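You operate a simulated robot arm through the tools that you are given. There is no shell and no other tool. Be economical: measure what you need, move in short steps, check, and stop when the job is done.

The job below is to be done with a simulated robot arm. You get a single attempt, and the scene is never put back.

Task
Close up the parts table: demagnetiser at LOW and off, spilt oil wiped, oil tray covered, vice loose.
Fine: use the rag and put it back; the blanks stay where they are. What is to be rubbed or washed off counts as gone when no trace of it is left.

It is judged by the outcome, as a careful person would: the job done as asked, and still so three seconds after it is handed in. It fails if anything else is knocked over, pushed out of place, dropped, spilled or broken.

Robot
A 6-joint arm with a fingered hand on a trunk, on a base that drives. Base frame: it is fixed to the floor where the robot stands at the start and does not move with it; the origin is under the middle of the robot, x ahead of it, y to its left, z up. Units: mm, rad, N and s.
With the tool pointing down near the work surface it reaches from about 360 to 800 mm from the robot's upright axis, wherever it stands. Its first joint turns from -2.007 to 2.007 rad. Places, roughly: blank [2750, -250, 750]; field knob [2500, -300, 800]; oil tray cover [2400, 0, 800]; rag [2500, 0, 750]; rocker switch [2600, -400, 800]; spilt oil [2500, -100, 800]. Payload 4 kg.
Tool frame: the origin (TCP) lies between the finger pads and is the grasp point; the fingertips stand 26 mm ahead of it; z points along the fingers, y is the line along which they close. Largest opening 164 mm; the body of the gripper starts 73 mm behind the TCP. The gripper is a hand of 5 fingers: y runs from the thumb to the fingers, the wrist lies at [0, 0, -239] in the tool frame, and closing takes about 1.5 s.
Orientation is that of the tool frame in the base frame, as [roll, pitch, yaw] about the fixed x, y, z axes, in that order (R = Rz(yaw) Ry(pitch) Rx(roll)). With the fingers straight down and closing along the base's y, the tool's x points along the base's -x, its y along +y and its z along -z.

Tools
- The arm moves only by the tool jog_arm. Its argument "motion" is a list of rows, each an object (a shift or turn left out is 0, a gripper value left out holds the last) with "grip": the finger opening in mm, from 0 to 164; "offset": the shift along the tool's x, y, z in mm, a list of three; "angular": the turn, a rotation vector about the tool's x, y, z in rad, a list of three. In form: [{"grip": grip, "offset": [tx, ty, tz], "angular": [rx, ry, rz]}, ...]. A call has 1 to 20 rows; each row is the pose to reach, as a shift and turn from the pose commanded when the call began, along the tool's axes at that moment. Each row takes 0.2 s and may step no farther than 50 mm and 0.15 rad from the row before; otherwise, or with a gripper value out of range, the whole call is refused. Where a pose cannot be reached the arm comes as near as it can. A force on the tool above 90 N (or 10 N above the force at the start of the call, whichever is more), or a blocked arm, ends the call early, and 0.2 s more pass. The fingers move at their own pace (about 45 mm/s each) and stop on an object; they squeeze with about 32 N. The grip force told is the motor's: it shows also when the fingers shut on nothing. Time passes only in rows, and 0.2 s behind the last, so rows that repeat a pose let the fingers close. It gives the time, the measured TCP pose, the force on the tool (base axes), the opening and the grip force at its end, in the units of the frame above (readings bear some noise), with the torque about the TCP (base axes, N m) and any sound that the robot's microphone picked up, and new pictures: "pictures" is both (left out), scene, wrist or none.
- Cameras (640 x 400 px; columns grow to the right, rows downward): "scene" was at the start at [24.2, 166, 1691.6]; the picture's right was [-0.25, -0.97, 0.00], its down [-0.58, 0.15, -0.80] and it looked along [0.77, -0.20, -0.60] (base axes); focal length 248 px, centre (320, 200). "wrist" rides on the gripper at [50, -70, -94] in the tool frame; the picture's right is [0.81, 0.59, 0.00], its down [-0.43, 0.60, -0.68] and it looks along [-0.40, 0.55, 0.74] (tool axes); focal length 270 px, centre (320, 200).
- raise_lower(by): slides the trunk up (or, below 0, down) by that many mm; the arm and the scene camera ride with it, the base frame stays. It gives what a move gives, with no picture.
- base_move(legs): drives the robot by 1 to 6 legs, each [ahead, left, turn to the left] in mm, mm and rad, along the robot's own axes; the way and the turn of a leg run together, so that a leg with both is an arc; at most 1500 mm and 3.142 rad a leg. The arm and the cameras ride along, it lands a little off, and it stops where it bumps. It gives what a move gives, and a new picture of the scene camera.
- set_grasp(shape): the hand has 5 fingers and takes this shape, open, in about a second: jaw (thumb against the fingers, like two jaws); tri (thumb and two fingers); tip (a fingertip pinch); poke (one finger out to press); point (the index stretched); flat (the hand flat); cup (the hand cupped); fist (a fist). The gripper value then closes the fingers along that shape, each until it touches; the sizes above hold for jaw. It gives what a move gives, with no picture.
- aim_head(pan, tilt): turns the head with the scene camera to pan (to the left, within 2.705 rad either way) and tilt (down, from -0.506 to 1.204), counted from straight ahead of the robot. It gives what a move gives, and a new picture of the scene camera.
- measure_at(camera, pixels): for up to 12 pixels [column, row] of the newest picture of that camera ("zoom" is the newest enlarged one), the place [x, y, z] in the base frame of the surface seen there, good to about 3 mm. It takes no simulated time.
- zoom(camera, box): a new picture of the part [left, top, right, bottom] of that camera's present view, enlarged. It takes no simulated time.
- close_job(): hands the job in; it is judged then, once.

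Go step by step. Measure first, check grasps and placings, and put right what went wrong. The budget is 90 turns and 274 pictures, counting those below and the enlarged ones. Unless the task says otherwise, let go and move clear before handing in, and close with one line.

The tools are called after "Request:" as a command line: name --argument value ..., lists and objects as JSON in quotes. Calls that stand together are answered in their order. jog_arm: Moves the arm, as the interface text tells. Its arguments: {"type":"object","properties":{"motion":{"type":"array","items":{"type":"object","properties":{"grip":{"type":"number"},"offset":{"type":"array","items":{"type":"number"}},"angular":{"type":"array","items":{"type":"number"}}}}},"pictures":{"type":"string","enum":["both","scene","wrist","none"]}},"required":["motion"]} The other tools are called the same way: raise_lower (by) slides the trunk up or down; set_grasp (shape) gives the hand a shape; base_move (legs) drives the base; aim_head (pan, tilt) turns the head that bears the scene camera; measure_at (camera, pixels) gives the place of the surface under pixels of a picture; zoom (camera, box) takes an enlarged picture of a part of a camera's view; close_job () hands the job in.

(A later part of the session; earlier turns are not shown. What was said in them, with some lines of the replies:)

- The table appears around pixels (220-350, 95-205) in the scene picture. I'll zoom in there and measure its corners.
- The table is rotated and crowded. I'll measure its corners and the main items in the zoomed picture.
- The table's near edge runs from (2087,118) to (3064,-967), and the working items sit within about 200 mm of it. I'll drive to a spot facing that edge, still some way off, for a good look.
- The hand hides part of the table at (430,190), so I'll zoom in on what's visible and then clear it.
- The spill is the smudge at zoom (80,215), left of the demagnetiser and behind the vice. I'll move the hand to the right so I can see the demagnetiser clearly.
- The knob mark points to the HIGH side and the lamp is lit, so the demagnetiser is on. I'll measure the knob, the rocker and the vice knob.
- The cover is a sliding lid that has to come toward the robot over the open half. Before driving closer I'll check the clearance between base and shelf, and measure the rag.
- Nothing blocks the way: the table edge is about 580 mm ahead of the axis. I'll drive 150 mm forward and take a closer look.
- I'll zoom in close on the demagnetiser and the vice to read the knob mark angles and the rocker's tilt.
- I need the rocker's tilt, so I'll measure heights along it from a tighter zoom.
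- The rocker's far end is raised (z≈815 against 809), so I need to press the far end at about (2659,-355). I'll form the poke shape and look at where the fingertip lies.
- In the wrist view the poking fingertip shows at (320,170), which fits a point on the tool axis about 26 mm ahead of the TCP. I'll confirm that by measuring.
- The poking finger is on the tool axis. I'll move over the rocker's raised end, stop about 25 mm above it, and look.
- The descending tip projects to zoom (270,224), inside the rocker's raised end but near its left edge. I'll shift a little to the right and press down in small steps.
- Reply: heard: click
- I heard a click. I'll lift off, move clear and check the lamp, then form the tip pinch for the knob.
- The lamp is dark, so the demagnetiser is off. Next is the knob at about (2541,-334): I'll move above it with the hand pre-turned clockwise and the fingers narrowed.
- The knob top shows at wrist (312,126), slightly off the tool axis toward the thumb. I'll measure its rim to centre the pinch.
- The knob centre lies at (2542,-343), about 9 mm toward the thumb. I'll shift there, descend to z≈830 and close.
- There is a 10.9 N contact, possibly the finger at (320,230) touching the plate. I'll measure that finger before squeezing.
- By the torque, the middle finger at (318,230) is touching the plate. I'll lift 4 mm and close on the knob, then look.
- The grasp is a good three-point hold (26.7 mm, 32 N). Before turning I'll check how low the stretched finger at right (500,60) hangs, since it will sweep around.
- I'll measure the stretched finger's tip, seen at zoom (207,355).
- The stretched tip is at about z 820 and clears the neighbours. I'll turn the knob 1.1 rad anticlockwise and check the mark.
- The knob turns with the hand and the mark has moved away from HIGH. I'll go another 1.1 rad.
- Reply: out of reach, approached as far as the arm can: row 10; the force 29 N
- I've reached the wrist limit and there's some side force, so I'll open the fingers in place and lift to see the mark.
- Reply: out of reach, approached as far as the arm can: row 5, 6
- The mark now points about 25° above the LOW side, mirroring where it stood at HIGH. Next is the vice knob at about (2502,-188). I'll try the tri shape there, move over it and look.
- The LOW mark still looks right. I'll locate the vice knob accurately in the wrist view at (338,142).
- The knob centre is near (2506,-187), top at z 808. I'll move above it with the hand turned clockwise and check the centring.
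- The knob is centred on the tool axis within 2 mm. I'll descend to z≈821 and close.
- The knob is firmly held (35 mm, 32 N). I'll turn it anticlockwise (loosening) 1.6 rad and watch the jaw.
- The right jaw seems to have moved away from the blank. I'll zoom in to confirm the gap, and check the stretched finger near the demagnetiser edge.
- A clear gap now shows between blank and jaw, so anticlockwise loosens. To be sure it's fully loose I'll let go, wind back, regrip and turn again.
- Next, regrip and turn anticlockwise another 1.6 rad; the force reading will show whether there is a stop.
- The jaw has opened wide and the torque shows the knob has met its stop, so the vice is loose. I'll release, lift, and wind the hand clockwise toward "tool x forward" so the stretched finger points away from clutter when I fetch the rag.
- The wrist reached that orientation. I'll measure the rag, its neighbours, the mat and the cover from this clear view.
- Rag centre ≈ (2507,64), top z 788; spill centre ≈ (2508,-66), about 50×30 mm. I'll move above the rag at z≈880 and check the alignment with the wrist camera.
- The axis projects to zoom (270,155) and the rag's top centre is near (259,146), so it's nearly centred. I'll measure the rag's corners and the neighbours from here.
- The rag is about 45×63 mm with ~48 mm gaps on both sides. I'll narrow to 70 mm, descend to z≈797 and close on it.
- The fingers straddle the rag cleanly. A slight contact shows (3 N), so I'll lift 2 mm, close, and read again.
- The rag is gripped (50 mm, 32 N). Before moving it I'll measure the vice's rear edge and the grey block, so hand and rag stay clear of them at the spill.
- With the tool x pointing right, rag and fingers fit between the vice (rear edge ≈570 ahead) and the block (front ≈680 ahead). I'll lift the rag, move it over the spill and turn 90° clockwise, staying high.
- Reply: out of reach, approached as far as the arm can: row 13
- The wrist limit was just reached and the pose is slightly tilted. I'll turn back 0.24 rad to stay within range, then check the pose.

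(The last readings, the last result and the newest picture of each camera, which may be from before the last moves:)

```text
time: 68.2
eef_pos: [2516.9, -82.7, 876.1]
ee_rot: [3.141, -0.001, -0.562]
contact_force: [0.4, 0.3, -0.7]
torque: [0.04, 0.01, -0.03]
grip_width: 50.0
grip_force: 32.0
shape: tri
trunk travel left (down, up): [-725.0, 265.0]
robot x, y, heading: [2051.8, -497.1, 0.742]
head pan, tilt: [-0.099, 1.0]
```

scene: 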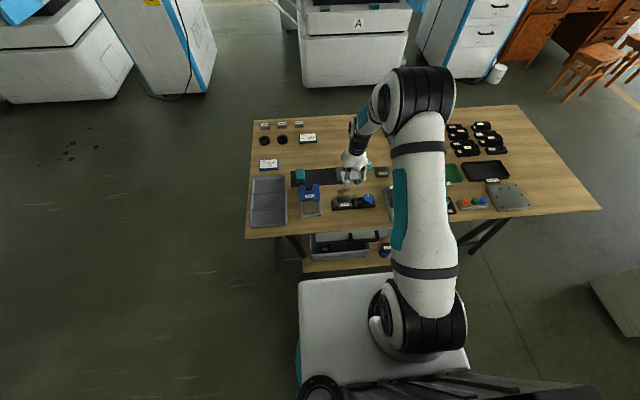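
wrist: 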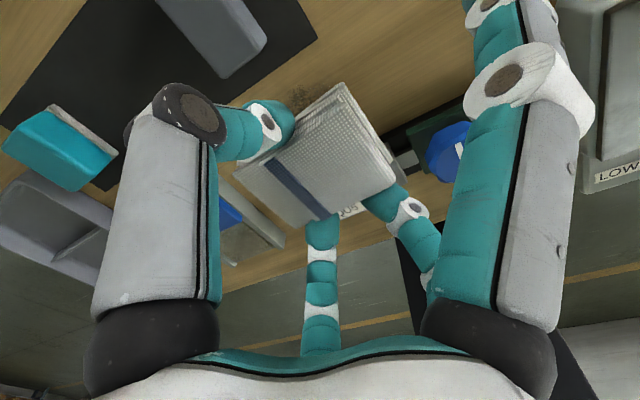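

TCP is at 623 ahead, −8 left, and level. I'll move to 630 ahead, 25 left, descend to just above the table and look.

Request:
jog_arm --motion '[{"offset": [-30, -15, 0]}, {"offset": [-30, -15, 40]}, {"offset": [-30, -15, 68]}, {"offset": [-30, -15, 68]}]' --pictures "both"

Request:
zoom --camera "scene" --box '[310, 150, 406, 210]'

```text
time: 69.2
eef_pos: [2497.4, -52.9, 805.4]
ee_rot: [3.136, -0.001, -0.563]
contact_force: [-0.5, 0.6, 0.0]
torque: [-0.01, -0.01, 0.02]
grip_width: 49.9
grip_force: 31.8
shape: tri
trunk travel left (down, up): [-725.0, 265.0]
robot x, y, heading: [2050.1, -499.3, 0.738]
head pan, tilt: [-0.099, 1.0]
```

scene: 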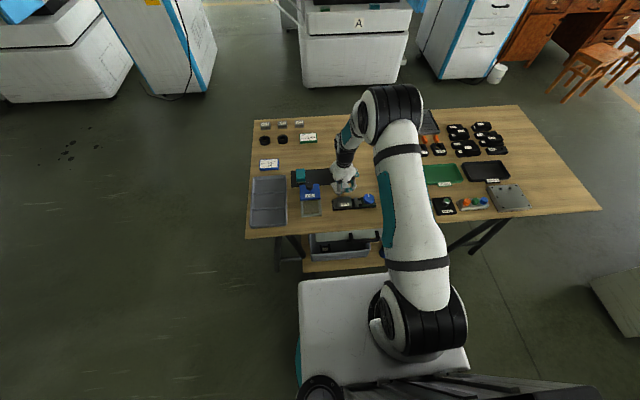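
wrist: 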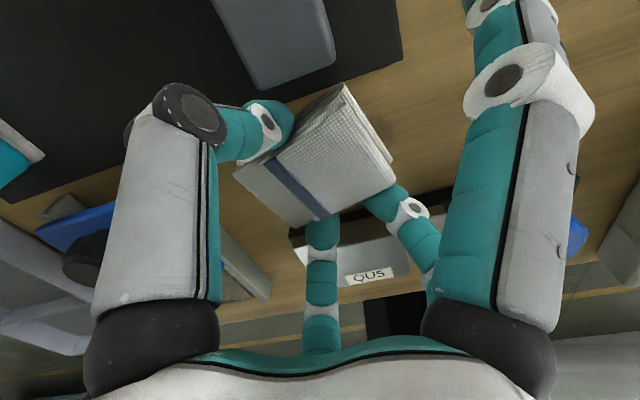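

```text
6.67 times, centred on (358, 180) of scene
```

zoom: 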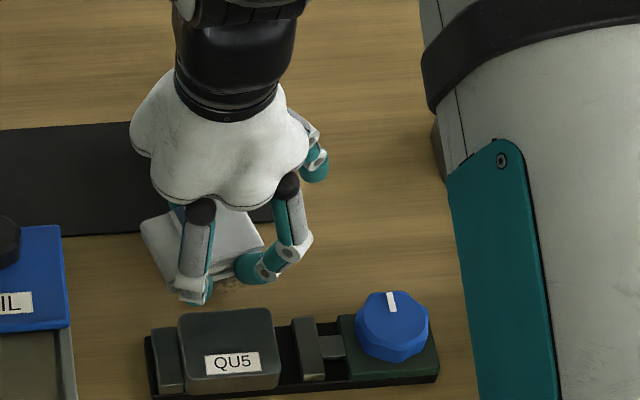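

Rag is over the spill with clear margins to the vice. I'll press down gently and make several left-right strokes.

Request:
jog_arm --motion '[{"offset": [0, 0, 8]}, {"offset": [0, 0, 12]}, {"offset": [12, 3.3, 12]}, {"offset": [24, 6.6, 12]}, {"offset": [36, 10, 12]}, {"offset": [24, 6.6, 12]}, {"offset": [12, 3.3, 12]}, {"offset": [0, 0, 12]}, {"offset": [-10, -2.7, 12]}, {"offset": [0, 0, 12]}, {"offset": [12, 3.3, 12]}, {"offset": [24, 6.6, 12]}, {"offset": [36, 10, 12]}, {"offset": [24, 6.6, 12]}, {"offset": [12, 3.3, 12]}, {"offset": [0, 0, 12]}, {"offset": [-10, -2.7, 12]}, {"offset": [0, 0, 12]}]' --pictures "wrist"

```text
time: 73.0
eef_pos: [2498.9, -53.8, 796.1]
ee_rot: [-3.14, 0.001, -0.562]
contact_force: [6.4, -7.4, 2.6]
torque: [-0.14, -0.39, 0.09]
grip_width: 50.3
grip_force: 32.7
shape: tri
trunk travel left (down, up): [-725.0, 265.0]
robot x, y, heading: [2048.9, -498.0, 0.742]
head pan, tilt: [-0.099, 1.0]
```

wrist: 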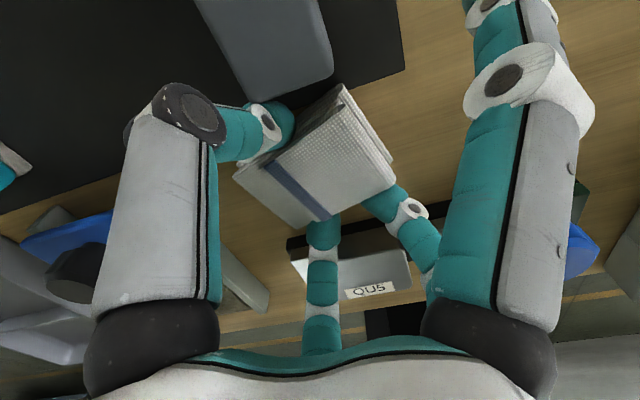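

There is contact friction (about 10 N sideways). I'll lift and shift away over the mat side to see the spill.

Request:
jog_arm --motion '[{"offset": [0, 0, -45]}, {"offset": [0, 0, -90]}, {"offset": [0, -45, -90]}, {"offset": [0, -90, -90]}, {"offset": [-20, -110, -90]}]' --pictures "scene"

Request:
zoom --camera "scene" --box '[310, 150, 406, 210]'

```text
time: 74.2
eef_pos: [2540.1, 50.1, 885.2]
ee_rot: [3.141, 0.0, -0.564]
contact_force: [0.2, 0.3, -1.0]
torque: [0.01, 0.02, -0.01]
grip_width: 50.2
grip_force: 32.6
shape: tri
trunk travel left (down, up): [-725.0, 265.0]
robot x, y, heading: [2053.7, -499.7, 0.738]
head pan, tilt: [-0.099, 1.0]
```

scene: 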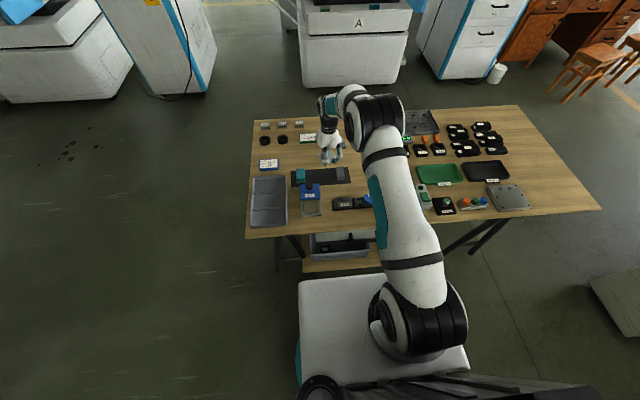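

```text
6.67 times, centred on (358, 180) of scene
```

zoom: 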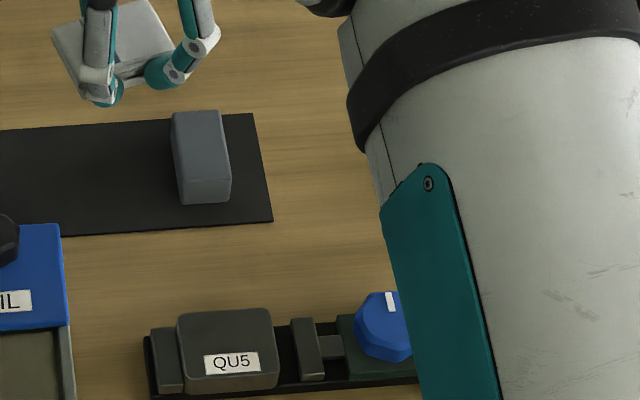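

The spill looks gone; I'll zoom in tighter to check for traces.

Request:
zoom --camera "scene" --box '[328, 178, 376, 208]'

```text
13.33 times, centred on (352, 193) of scene
```

zoom: 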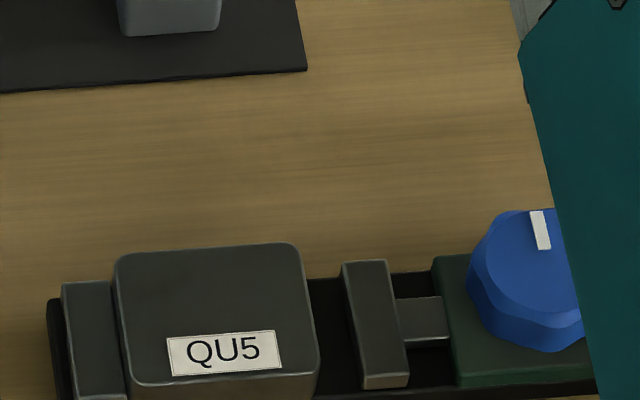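

No trace remains. Now I'll return the rag: turn back to the pickup orientation above its original spot (2504.7, 61.8).

Request:
jog_arm --motion '[{"offset": [-9, 2, 0], "angular": [0, 0, -0.13]}, {"offset": [-18, 4, 0], "angular": [0, 0, -0.26]}, {"offset": [-27, 6, 0], "angular": [0, 0, -0.39]}, {"offset": [-36.2, 9, 0], "angular": [0, 0, -0.52]}, {"offset": [-36.2, 9, 0], "angular": [0, 0, -0.65]}, {"offset": [-36.2, 9, 0], "angular": [0, 0, -0.78]}, {"offset": [-36.2, 9, 0], "angular": [0, 0, -0.91]}, {"offset": [-36.2, 9, 0], "angular": [0, 0, -1.04]}, {"offset": [-36.2, 9, 0], "angular": [0, 0, -1.17]}, {"offset": [-36.2, 9, 0], "angular": [0, 0, -1.3]}, {"offset": [-36.2, 9, 30], "angular": [0, 0, -1.3]}, {"offset": [-36.2, 9, 60], "angular": [0, 0, -1.3]}, {"offset": [-36.2, 9, 60], "angular": [0, 0, -1.3]}]' --pictures "both"

Request:
zoom --camera "scene" --box '[270, 135, 382, 205]'

```text
time: 77.0
eef_pos: [2506.8, 61.9, 825.9]
ee_rot: [-3.141, 0.001, 0.737]
contact_force: [0.2, -0.5, 0.2]
torque: [0.01, 0.0, -0.02]
grip_width: 50.0
grip_force: 31.8
shape: tri
trunk travel left (down, up): [-725.0, 265.0]
robot x, y, heading: [2049.1, -493.5, 0.745]
head pan, tilt: [-0.099, 1.0]
```

scene: 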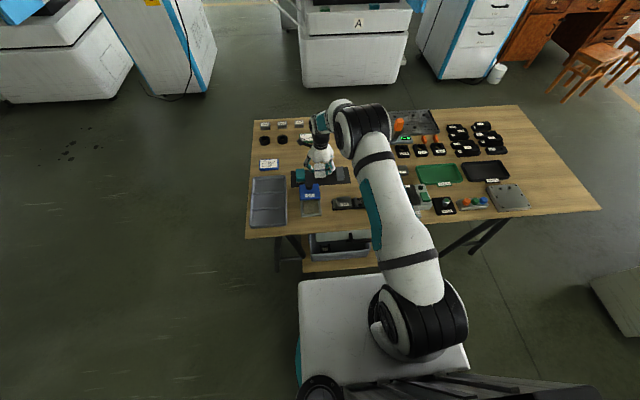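
wrist: 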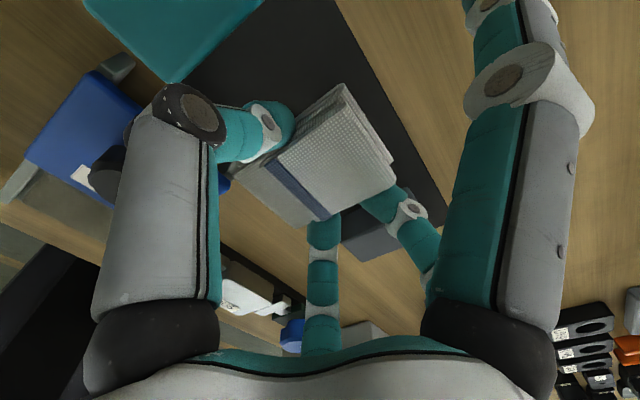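

```text
5.71 times, centred on (326, 170) of scene
```

zoom: 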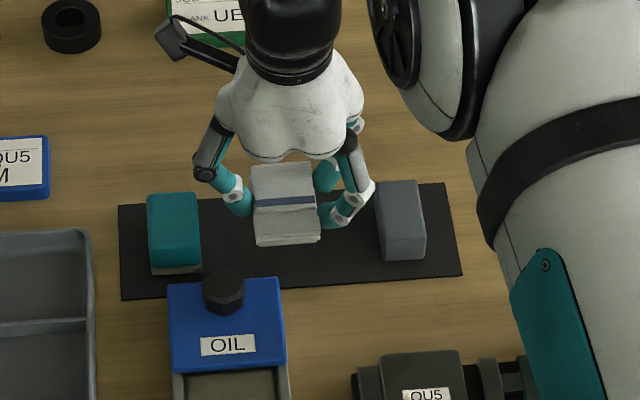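

The rag hangs over its old spot (pose within 2 mm). I'll lower it to the mat, open, and lift away.

Request:
jog_arm --motion '[{"offset": [-1, 1, 15]}, {"offset": [-1, 1, 24]}, {"offset": [-1, 1, 28.5]}, {"offset": [-1, 1, 28.5]}, {"offset": [-1, 1, 28.5], "grip": 72}, {"offset": [-1, 1, 28.5]}, {"offset": [-1, 1, 28.5]}, {"offset": [-1, 1, 0]}, {"offset": [-1, 1, -45]}, {"offset": [-1, 1, -90]}, {"offset": [-30, 40, -90]}, {"offset": [-60, 80, -90]}, {"offset": [-60, 120, -90]}]' --pictures "both"

Request:
zoom --camera "scene" --box '[270, 150, 382, 220]'

```text
time: 79.8
eef_pos: [2542.7, -68.1, 914.7]
ee_rot: [-3.141, -0.002, 0.736]
contact_force: [0.8, 0.0, -0.3]
torque: [0.0, 0.05, 0.04]
grip_width: 72.0
grip_force: 0.0
shape: tri
trunk travel left (down, up): [-725.0, 265.0]
robot x, y, heading: [2049.1, -496.6, 0.738]
head pan, tilt: [-0.099, 1.0]
```

scene: 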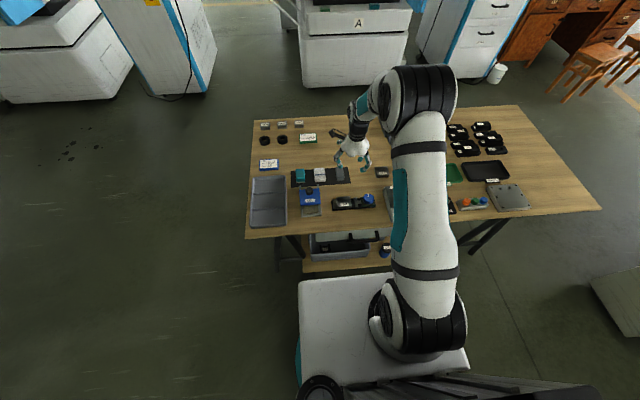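
wrist: 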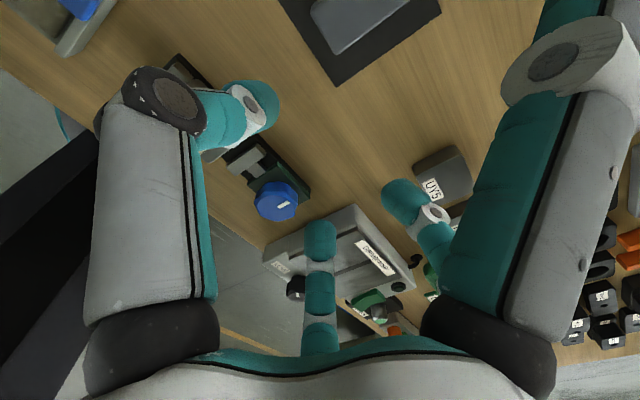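

```text
5.71 times, centred on (326, 185) of scene
```

zoom: 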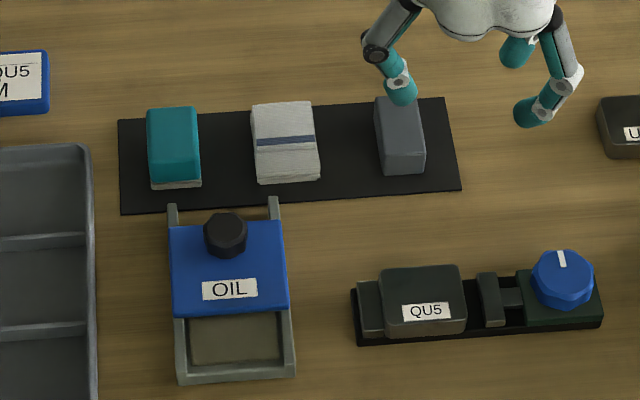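

The rag is back in place and all is clean. The cover has crept toward the robot a little (a brush by the hand), and its rails are now visible behind it. I'll take the poke shape and measure the cover, knob and tray to push it shut.

Request:
set_grasp --shape "poke"

Request:
zoom --camera "scene" --box '[288, 175, 352, 215]'

Request:
measure_at --camera "zoom" --pixels '[[130, 95], [90, 105], [130, 135], [120, 160], [60, 200], [200, 195], [120, 215], [120, 285], [120, 310], [75, 60], [205, 50], [160, 110]]'

```text
time: 80.7
eef_pos: [2542.3, -66.8, 916.0]
ee_rot: [3.141, 0.0, 0.736]
contact_force: [0.1, -0.4, 1.1]
torque: [0.01, 0.02, -0.01]
grip_width: 0.1
grip_force: 0.0
shape: poke
trunk travel left (down, up): [-725.0, 265.0]
robot x, y, heading: [2051.8, -493.7, 0.737]
head pan, tilt: [-0.099, 1.0]
```

```text
10.00 times, centred on (320, 195) of scene
```

zoom: 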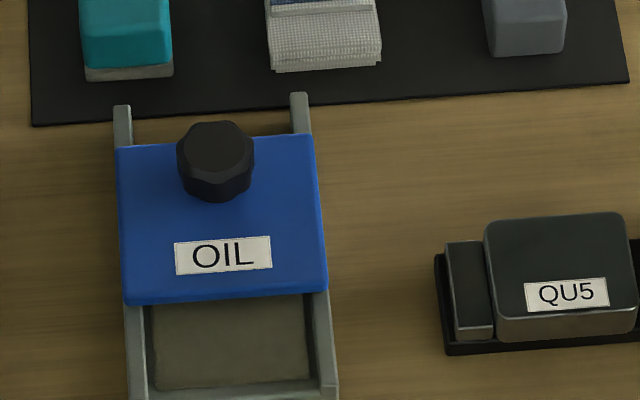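

```text
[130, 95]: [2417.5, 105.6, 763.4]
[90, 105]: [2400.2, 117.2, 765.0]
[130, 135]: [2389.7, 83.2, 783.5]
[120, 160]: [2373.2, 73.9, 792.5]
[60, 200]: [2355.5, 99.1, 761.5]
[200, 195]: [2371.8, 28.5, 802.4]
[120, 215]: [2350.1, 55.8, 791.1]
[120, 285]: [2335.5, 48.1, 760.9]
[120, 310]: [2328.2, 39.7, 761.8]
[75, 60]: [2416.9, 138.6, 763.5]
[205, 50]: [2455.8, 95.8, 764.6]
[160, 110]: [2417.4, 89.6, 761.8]
```

Request:
measure_at --camera "zoom" --pixels '[[217, 148], [217, 130], [195, 145], [240, 145], [217, 190], [160, 150], [220, 285], [150, 280], [300, 270], [240, 390], [130, 350], [325, 350]]'

Request:
zoom --camera "scene" --box '[288, 185, 352, 225]'

Request:
measure_at --camera "zoom" --pixels '[[240, 290], [240, 300], [240, 305], [150, 295], [330, 290], [130, 220], [240, 195], [240, 170]]'

```text
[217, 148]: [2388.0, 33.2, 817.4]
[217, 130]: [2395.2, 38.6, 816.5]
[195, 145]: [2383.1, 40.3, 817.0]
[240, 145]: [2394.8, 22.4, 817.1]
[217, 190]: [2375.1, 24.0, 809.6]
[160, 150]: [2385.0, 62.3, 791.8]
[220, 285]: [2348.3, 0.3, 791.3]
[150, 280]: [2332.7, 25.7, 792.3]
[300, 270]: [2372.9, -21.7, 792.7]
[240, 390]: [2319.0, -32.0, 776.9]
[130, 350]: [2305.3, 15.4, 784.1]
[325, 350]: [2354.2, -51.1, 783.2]
```

```text
10.00 times, centred on (320, 205) of scene
```

zoom: 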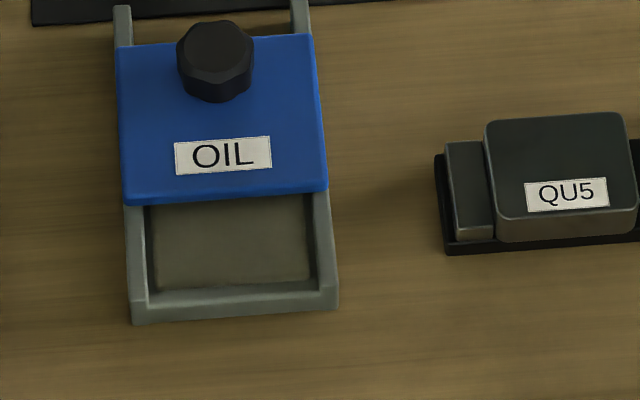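

```text
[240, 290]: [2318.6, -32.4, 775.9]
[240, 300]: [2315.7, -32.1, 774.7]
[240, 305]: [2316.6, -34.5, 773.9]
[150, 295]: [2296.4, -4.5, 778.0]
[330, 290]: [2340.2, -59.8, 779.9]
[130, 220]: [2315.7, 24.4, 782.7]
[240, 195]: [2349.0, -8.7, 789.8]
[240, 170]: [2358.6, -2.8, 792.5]
```

The cover needs about 40 mm more travel toward the robot. I'll place the poking finger behind the knob (centre ≈ (2389,32)) and look before pushing.

Request:
jog_arm --motion '[{"offset": [-1, -35, 0]}, {"offset": [-2, -70, 0]}, {"offset": [-3, -105, 0]}, {"offset": [-4, -140, 0]}, {"offset": [-5, -176, 0]}, {"offset": [-5, -176, 45]}, {"offset": [-5, -176, 78]}, {"offset": [-5, -176, 90]}, {"offset": [-5, -176, 90]}]' --pictures "both"

Request:
zoom --camera "scene" --box '[270, 155, 366, 215]'

Request:
zoom --camera "wrist" --box '[160, 60, 400, 210]'

```text
time: 82.7
eef_pos: [2421.7, 59.9, 824.5]
ee_rot: [-3.14, 0.0, 0.737]
contact_force: [0.5, 0.1, 0.3]
torque: [0.03, 0.01, -0.01]
grip_width: 0.0
grip_force: 0.0
shape: poke
trunk travel left (down, up): [-725.0, 265.0]
robot x, y, heading: [2050.8, -499.2, 0.738]
head pan, tilt: [-0.099, 1.0]
```

scene: 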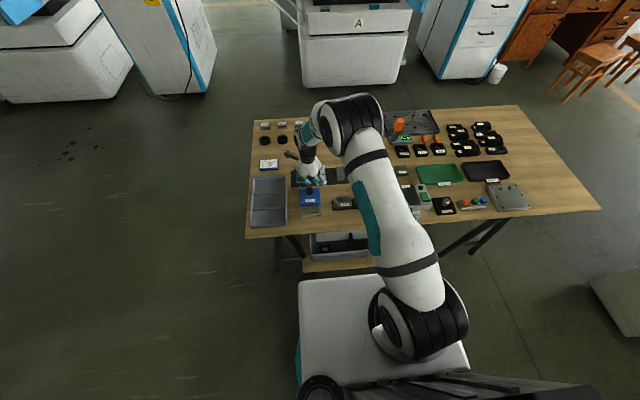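
wrist: 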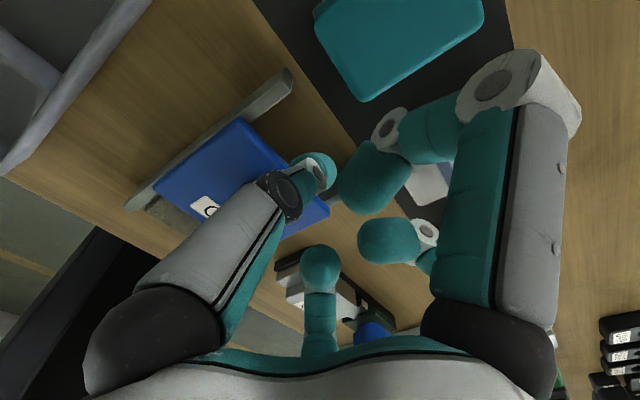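

```text
6.67 times, centred on (318, 185) of scene
```

zoom: 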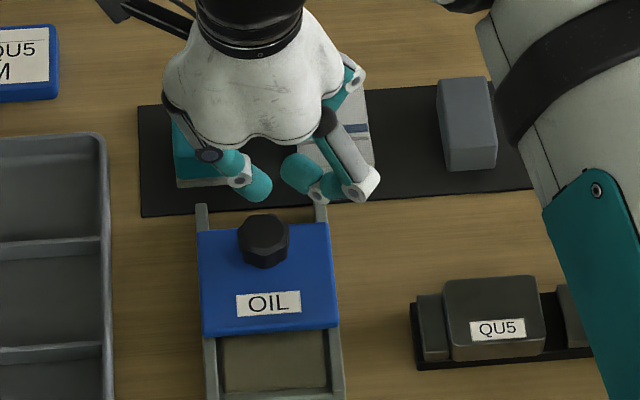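

```text
2.67 times, centred on (280, 135) of wrist
```

zoom: 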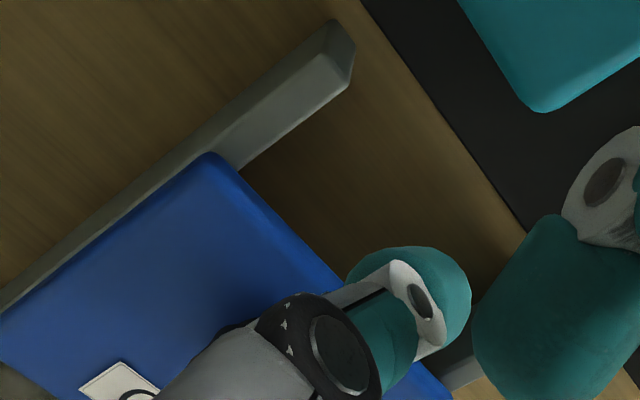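

The fingertip (scene zoom (260,188)) sits directly behind the knob, in line with it. I'll pull it toward the robot in small steps.

Request:
jog_arm --motion '[{"offset": [-8, 0, 0]}, {"offset": [-14, 0, 0]}, {"offset": [-20, 0, 0]}, {"offset": [-26, 0, 0]}, {"offset": [-32, 0, 0]}, {"offset": [-38, 0, 0]}, {"offset": [-38, 0, 0]}]' --pictures "scene"

Request:
zoom --camera "scene" --box '[270, 155, 366, 215]'

```text
time: 84.3
eef_pos: [2392.3, 35.6, 824.9]
ee_rot: [-3.141, -0.001, 0.736]
contact_force: [0.1, 0.4, 0.0]
torque: [0.02, 0.01, 0.0]
grip_width: 0.0
grip_force: 0.1
shape: poke
trunk travel left (down, up): [-725.0, 265.0]
robot x, y, heading: [2052.6, -496.6, 0.74]
head pan, tilt: [-0.099, 1.0]
```

scene: 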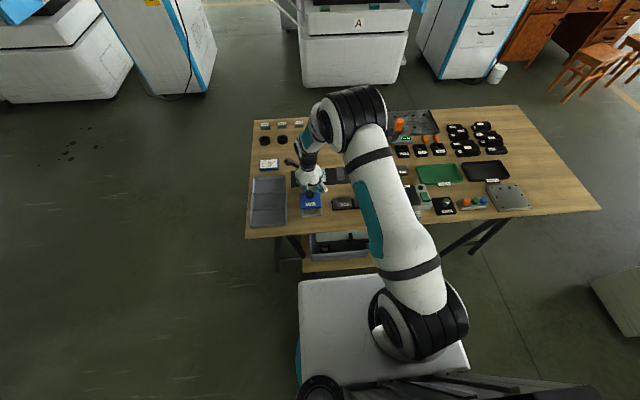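

```text
6.67 times, centred on (318, 185) of scene
```

zoom: 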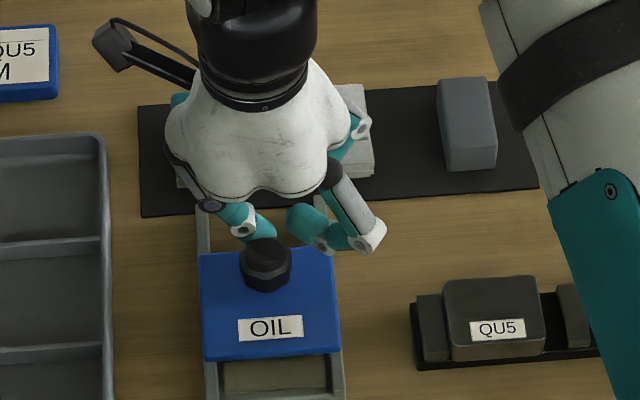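

The cover follows (front edge moved from zoom row 335 to 358). I'll continue in small steps and watch the force for the end stop.

Request:
jog_arm --motion '[{"offset": [-6, 0, 0]}, {"offset": [-12, 0, 0]}, {"offset": [-17, 0, 0]}, {"offset": [-21, 0, 0]}, {"offset": [-24, 0, 0]}]' --pictures "scene"

Request:
zoom --camera "scene" --box '[280, 175, 360, 225]'

```text
time: 85.5
eef_pos: [2374.9, 17.6, 826.3]
ee_rot: [3.142, 0.001, 0.738]
contact_force: [1.8, -0.1, -0.1]
torque: [-0.03, -0.02, 0.02]
grip_width: 0.0
grip_force: 0.1
shape: poke
trunk travel left (down, up): [-725.0, 265.0]
robot x, y, heading: [2051.5, -493.7, 0.736]
head pan, tilt: [-0.099, 1.0]
```

scene: 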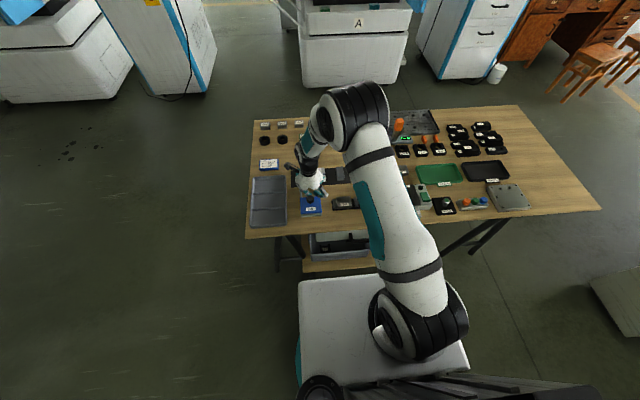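

```text
8.00 times, centred on (320, 200) of scene
```

zoom: 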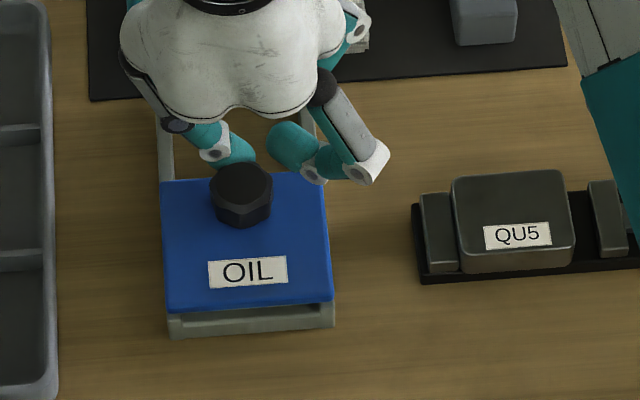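

Only a narrow gap remains at the front (zoom row 315). I'll push about 9 mm further in fine steps.

Request:
jog_arm --motion '[{"offset": [-3, 0, 0]}, {"offset": [-6, 0, 0]}, {"offset": [-9, 0, 0]}]' --pictures "scene"

Request:
zoom --camera "scene" --box '[280, 175, 360, 225]'

```text
time: 86.3
eef_pos: [2371.0, 14.1, 826.0]
ee_rot: [-3.14, -0.004, 0.738]
contact_force: [15.6, 11.3, -0.1]
torque: [0.28, -0.37, -0.04]
grip_width: 0.0
grip_force: 0.1
shape: poke
trunk travel left (down, up): [-725.0, 265.0]
robot x, y, heading: [2052.4, -497.1, 0.734]
head pan, tilt: [-0.099, 1.0]
```

scene: 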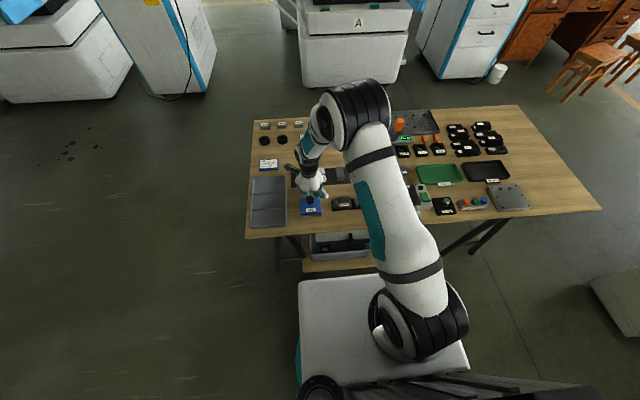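

```text
8.00 times, centred on (320, 200) of scene
```

zoom: 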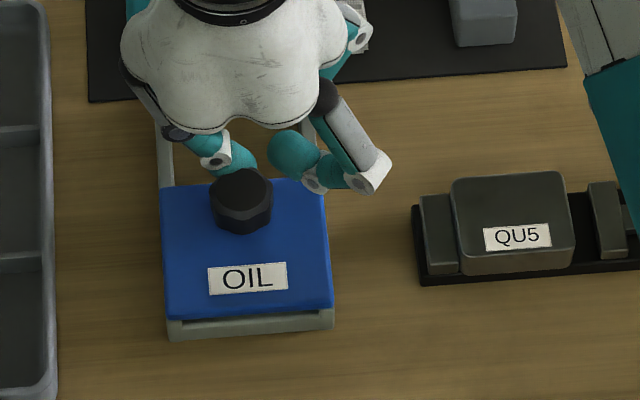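

Resistance rose to 19 N while the tray stayed put, so the cover is at its stop. I'll back off, lift, and move well clear to inspect everything.

Request:
jog_arm --motion '[{"offset": [8, 0, 0]}, {"offset": [14, 0, 0]}, {"offset": [14, 0, -45]}, {"offset": [14, 0, -90]}, {"offset": [40, 40, -130]}, {"offset": [60, 80, -150]}, {"offset": [60, 130, -150]}, {"offset": [60, 180, -150]}, {"offset": [60, 230, -150]}, {"offset": [60, 280, -150]}, {"offset": [60, 330, -150]}, {"offset": [50, 380, -150]}]' --pictures "scene"

Request:
zoom --camera "scene" --box '[280, 150, 400, 225]'

Request:
zoom --camera "scene" --box '[288, 185, 352, 225]'

Request:
zoom --camera "scene" --box '[376, 178, 440, 218]'

```text
refused: row 5 steps farther than a row can; nothing moved
```

```text
5.33 times, centred on (340, 188) of scene
```

zoom: 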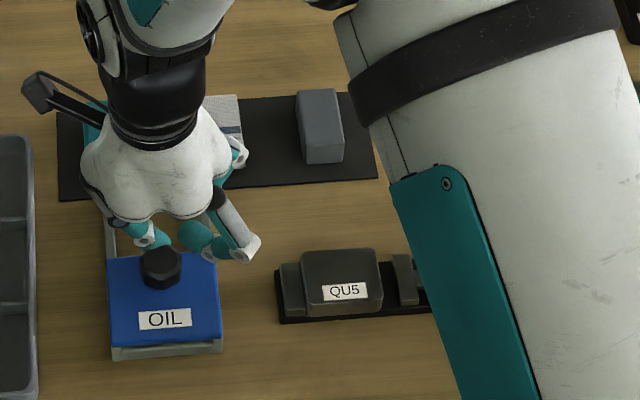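

```text
10.00 times, centred on (320, 205) of scene
```

zoom: 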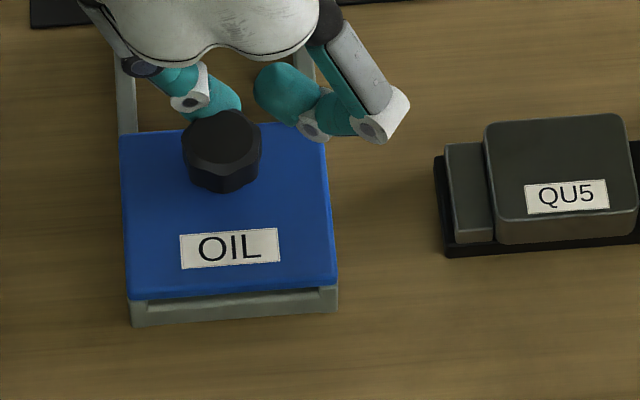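

```text
10.00 times, centred on (408, 198) of scene
```

zoom: 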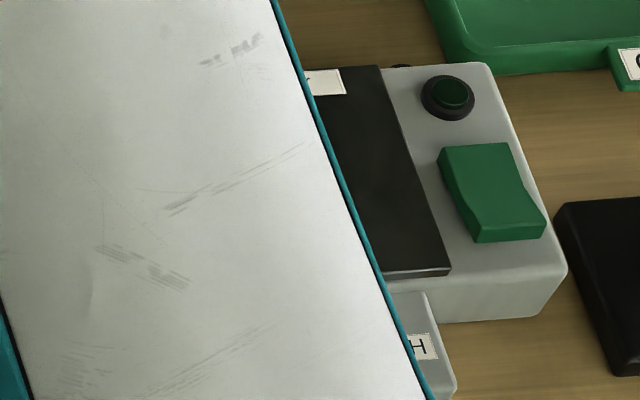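

The move was refused because one step was too long; nothing moved. The cover lies flush over the tray, so I'll retry with shorter steps.

Request:
jog_arm --motion '[{"offset": [8, 0, 0]}, {"offset": [14, 0, 0]}, {"offset": [14, 0, -45]}, {"offset": [14, 0, -90]}, {"offset": [14, 0, -135]}, {"offset": [20, 40, -150]}, {"offset": [30, 85, -150]}, {"offset": [40, 130, -150]}, {"offset": [45, 178, -150]}, {"offset": [45, 226, -150]}, {"offset": [45, 274, -150]}, {"offset": [45, 322, -150]}, {"offset": [45, 370, -150]}, {"offset": [45, 418, -150]}, {"offset": [45, 460, -150]}]' --pictures "scene"

Request:
zoom --camera "scene" --box '[250, 110, 458, 240]'

Request:
zoom --camera "scene" --box '[376, 178, 440, 218]'

Request:
zoom --camera "scene" --box '[288, 160, 384, 220]'

```text
time: 89.5
eef_pos: [2711.9, -299.1, 974.7]
ee_rot: [-3.141, 0.0, 0.739]
contact_force: [0.9, -0.2, 1.1]
torque: [0.01, -0.01, 0.02]
grip_width: 0.0
grip_force: 0.0
shape: poke
trunk travel left (down, up): [-725.0, 265.0]
robot x, y, heading: [2052.2, -496.3, 0.736]
head pan, tilt: [-0.099, 1.0]
```

scene: 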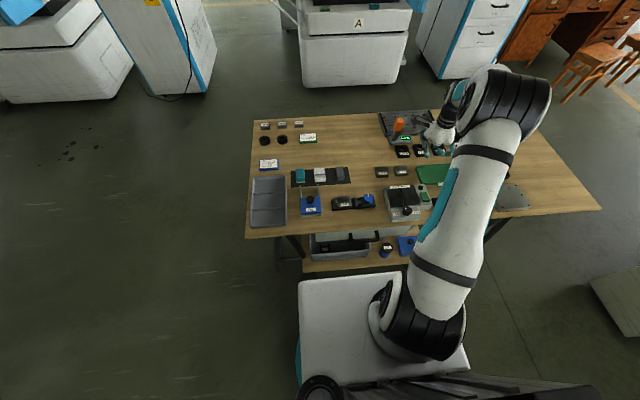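

```text
3.08 times, centred on (354, 175) of scene
```

zoom: 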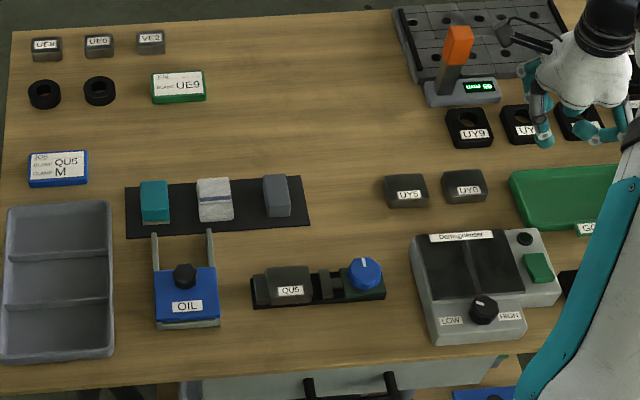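

```text
10.00 times, centred on (408, 198) of scene
```

zoom: 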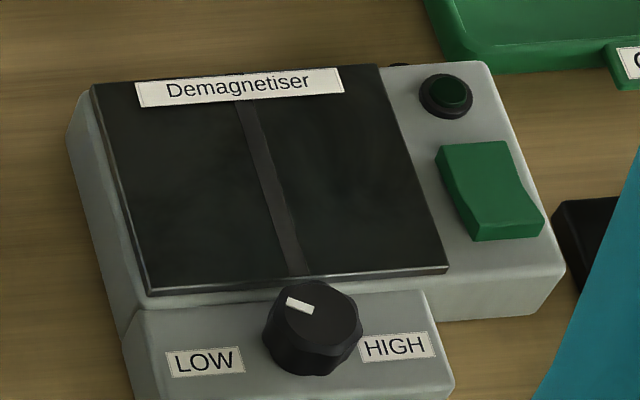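

```text
6.67 times, centred on (336, 190) of scene
```

zoom: 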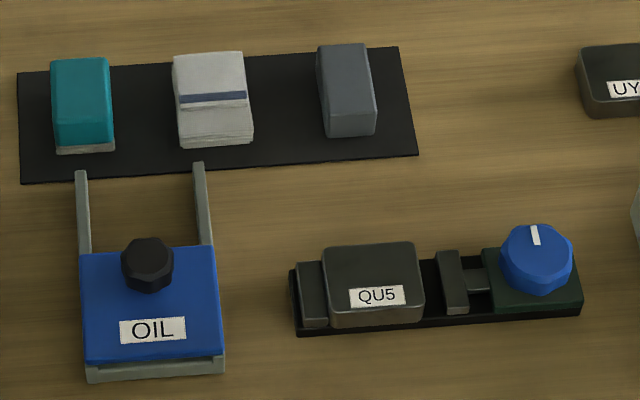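

All states look right, but I want to verify that the knob mark is precisely at the LOW position. I'll zoom in tight on it.

Request:
zoom --camera "scene" --box '[396, 203, 420, 218]'

```text
16.00 times, centred on (408, 210) of scene
```

zoom: 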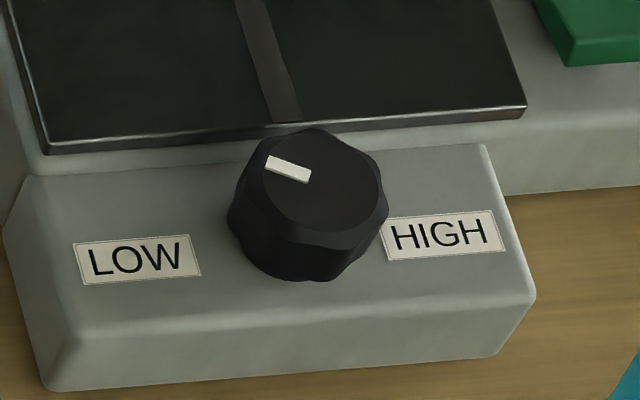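

The knob mark sits about 60° to the LOW side, mirroring its earlier HIGH position. The lamp is off, the spill is gone, the cover is shut, the vice jaw stands open, the rag is back, the blanks are in place and the hand is clear, so I'm handing in.

Request:
close_job

```text
The job is handed in.
```

The parts table is closed up: demagnetiser at LOW and off, oil wiped with no trace left, rag back in place, oil tray covered, vice loose and blanks where they were.
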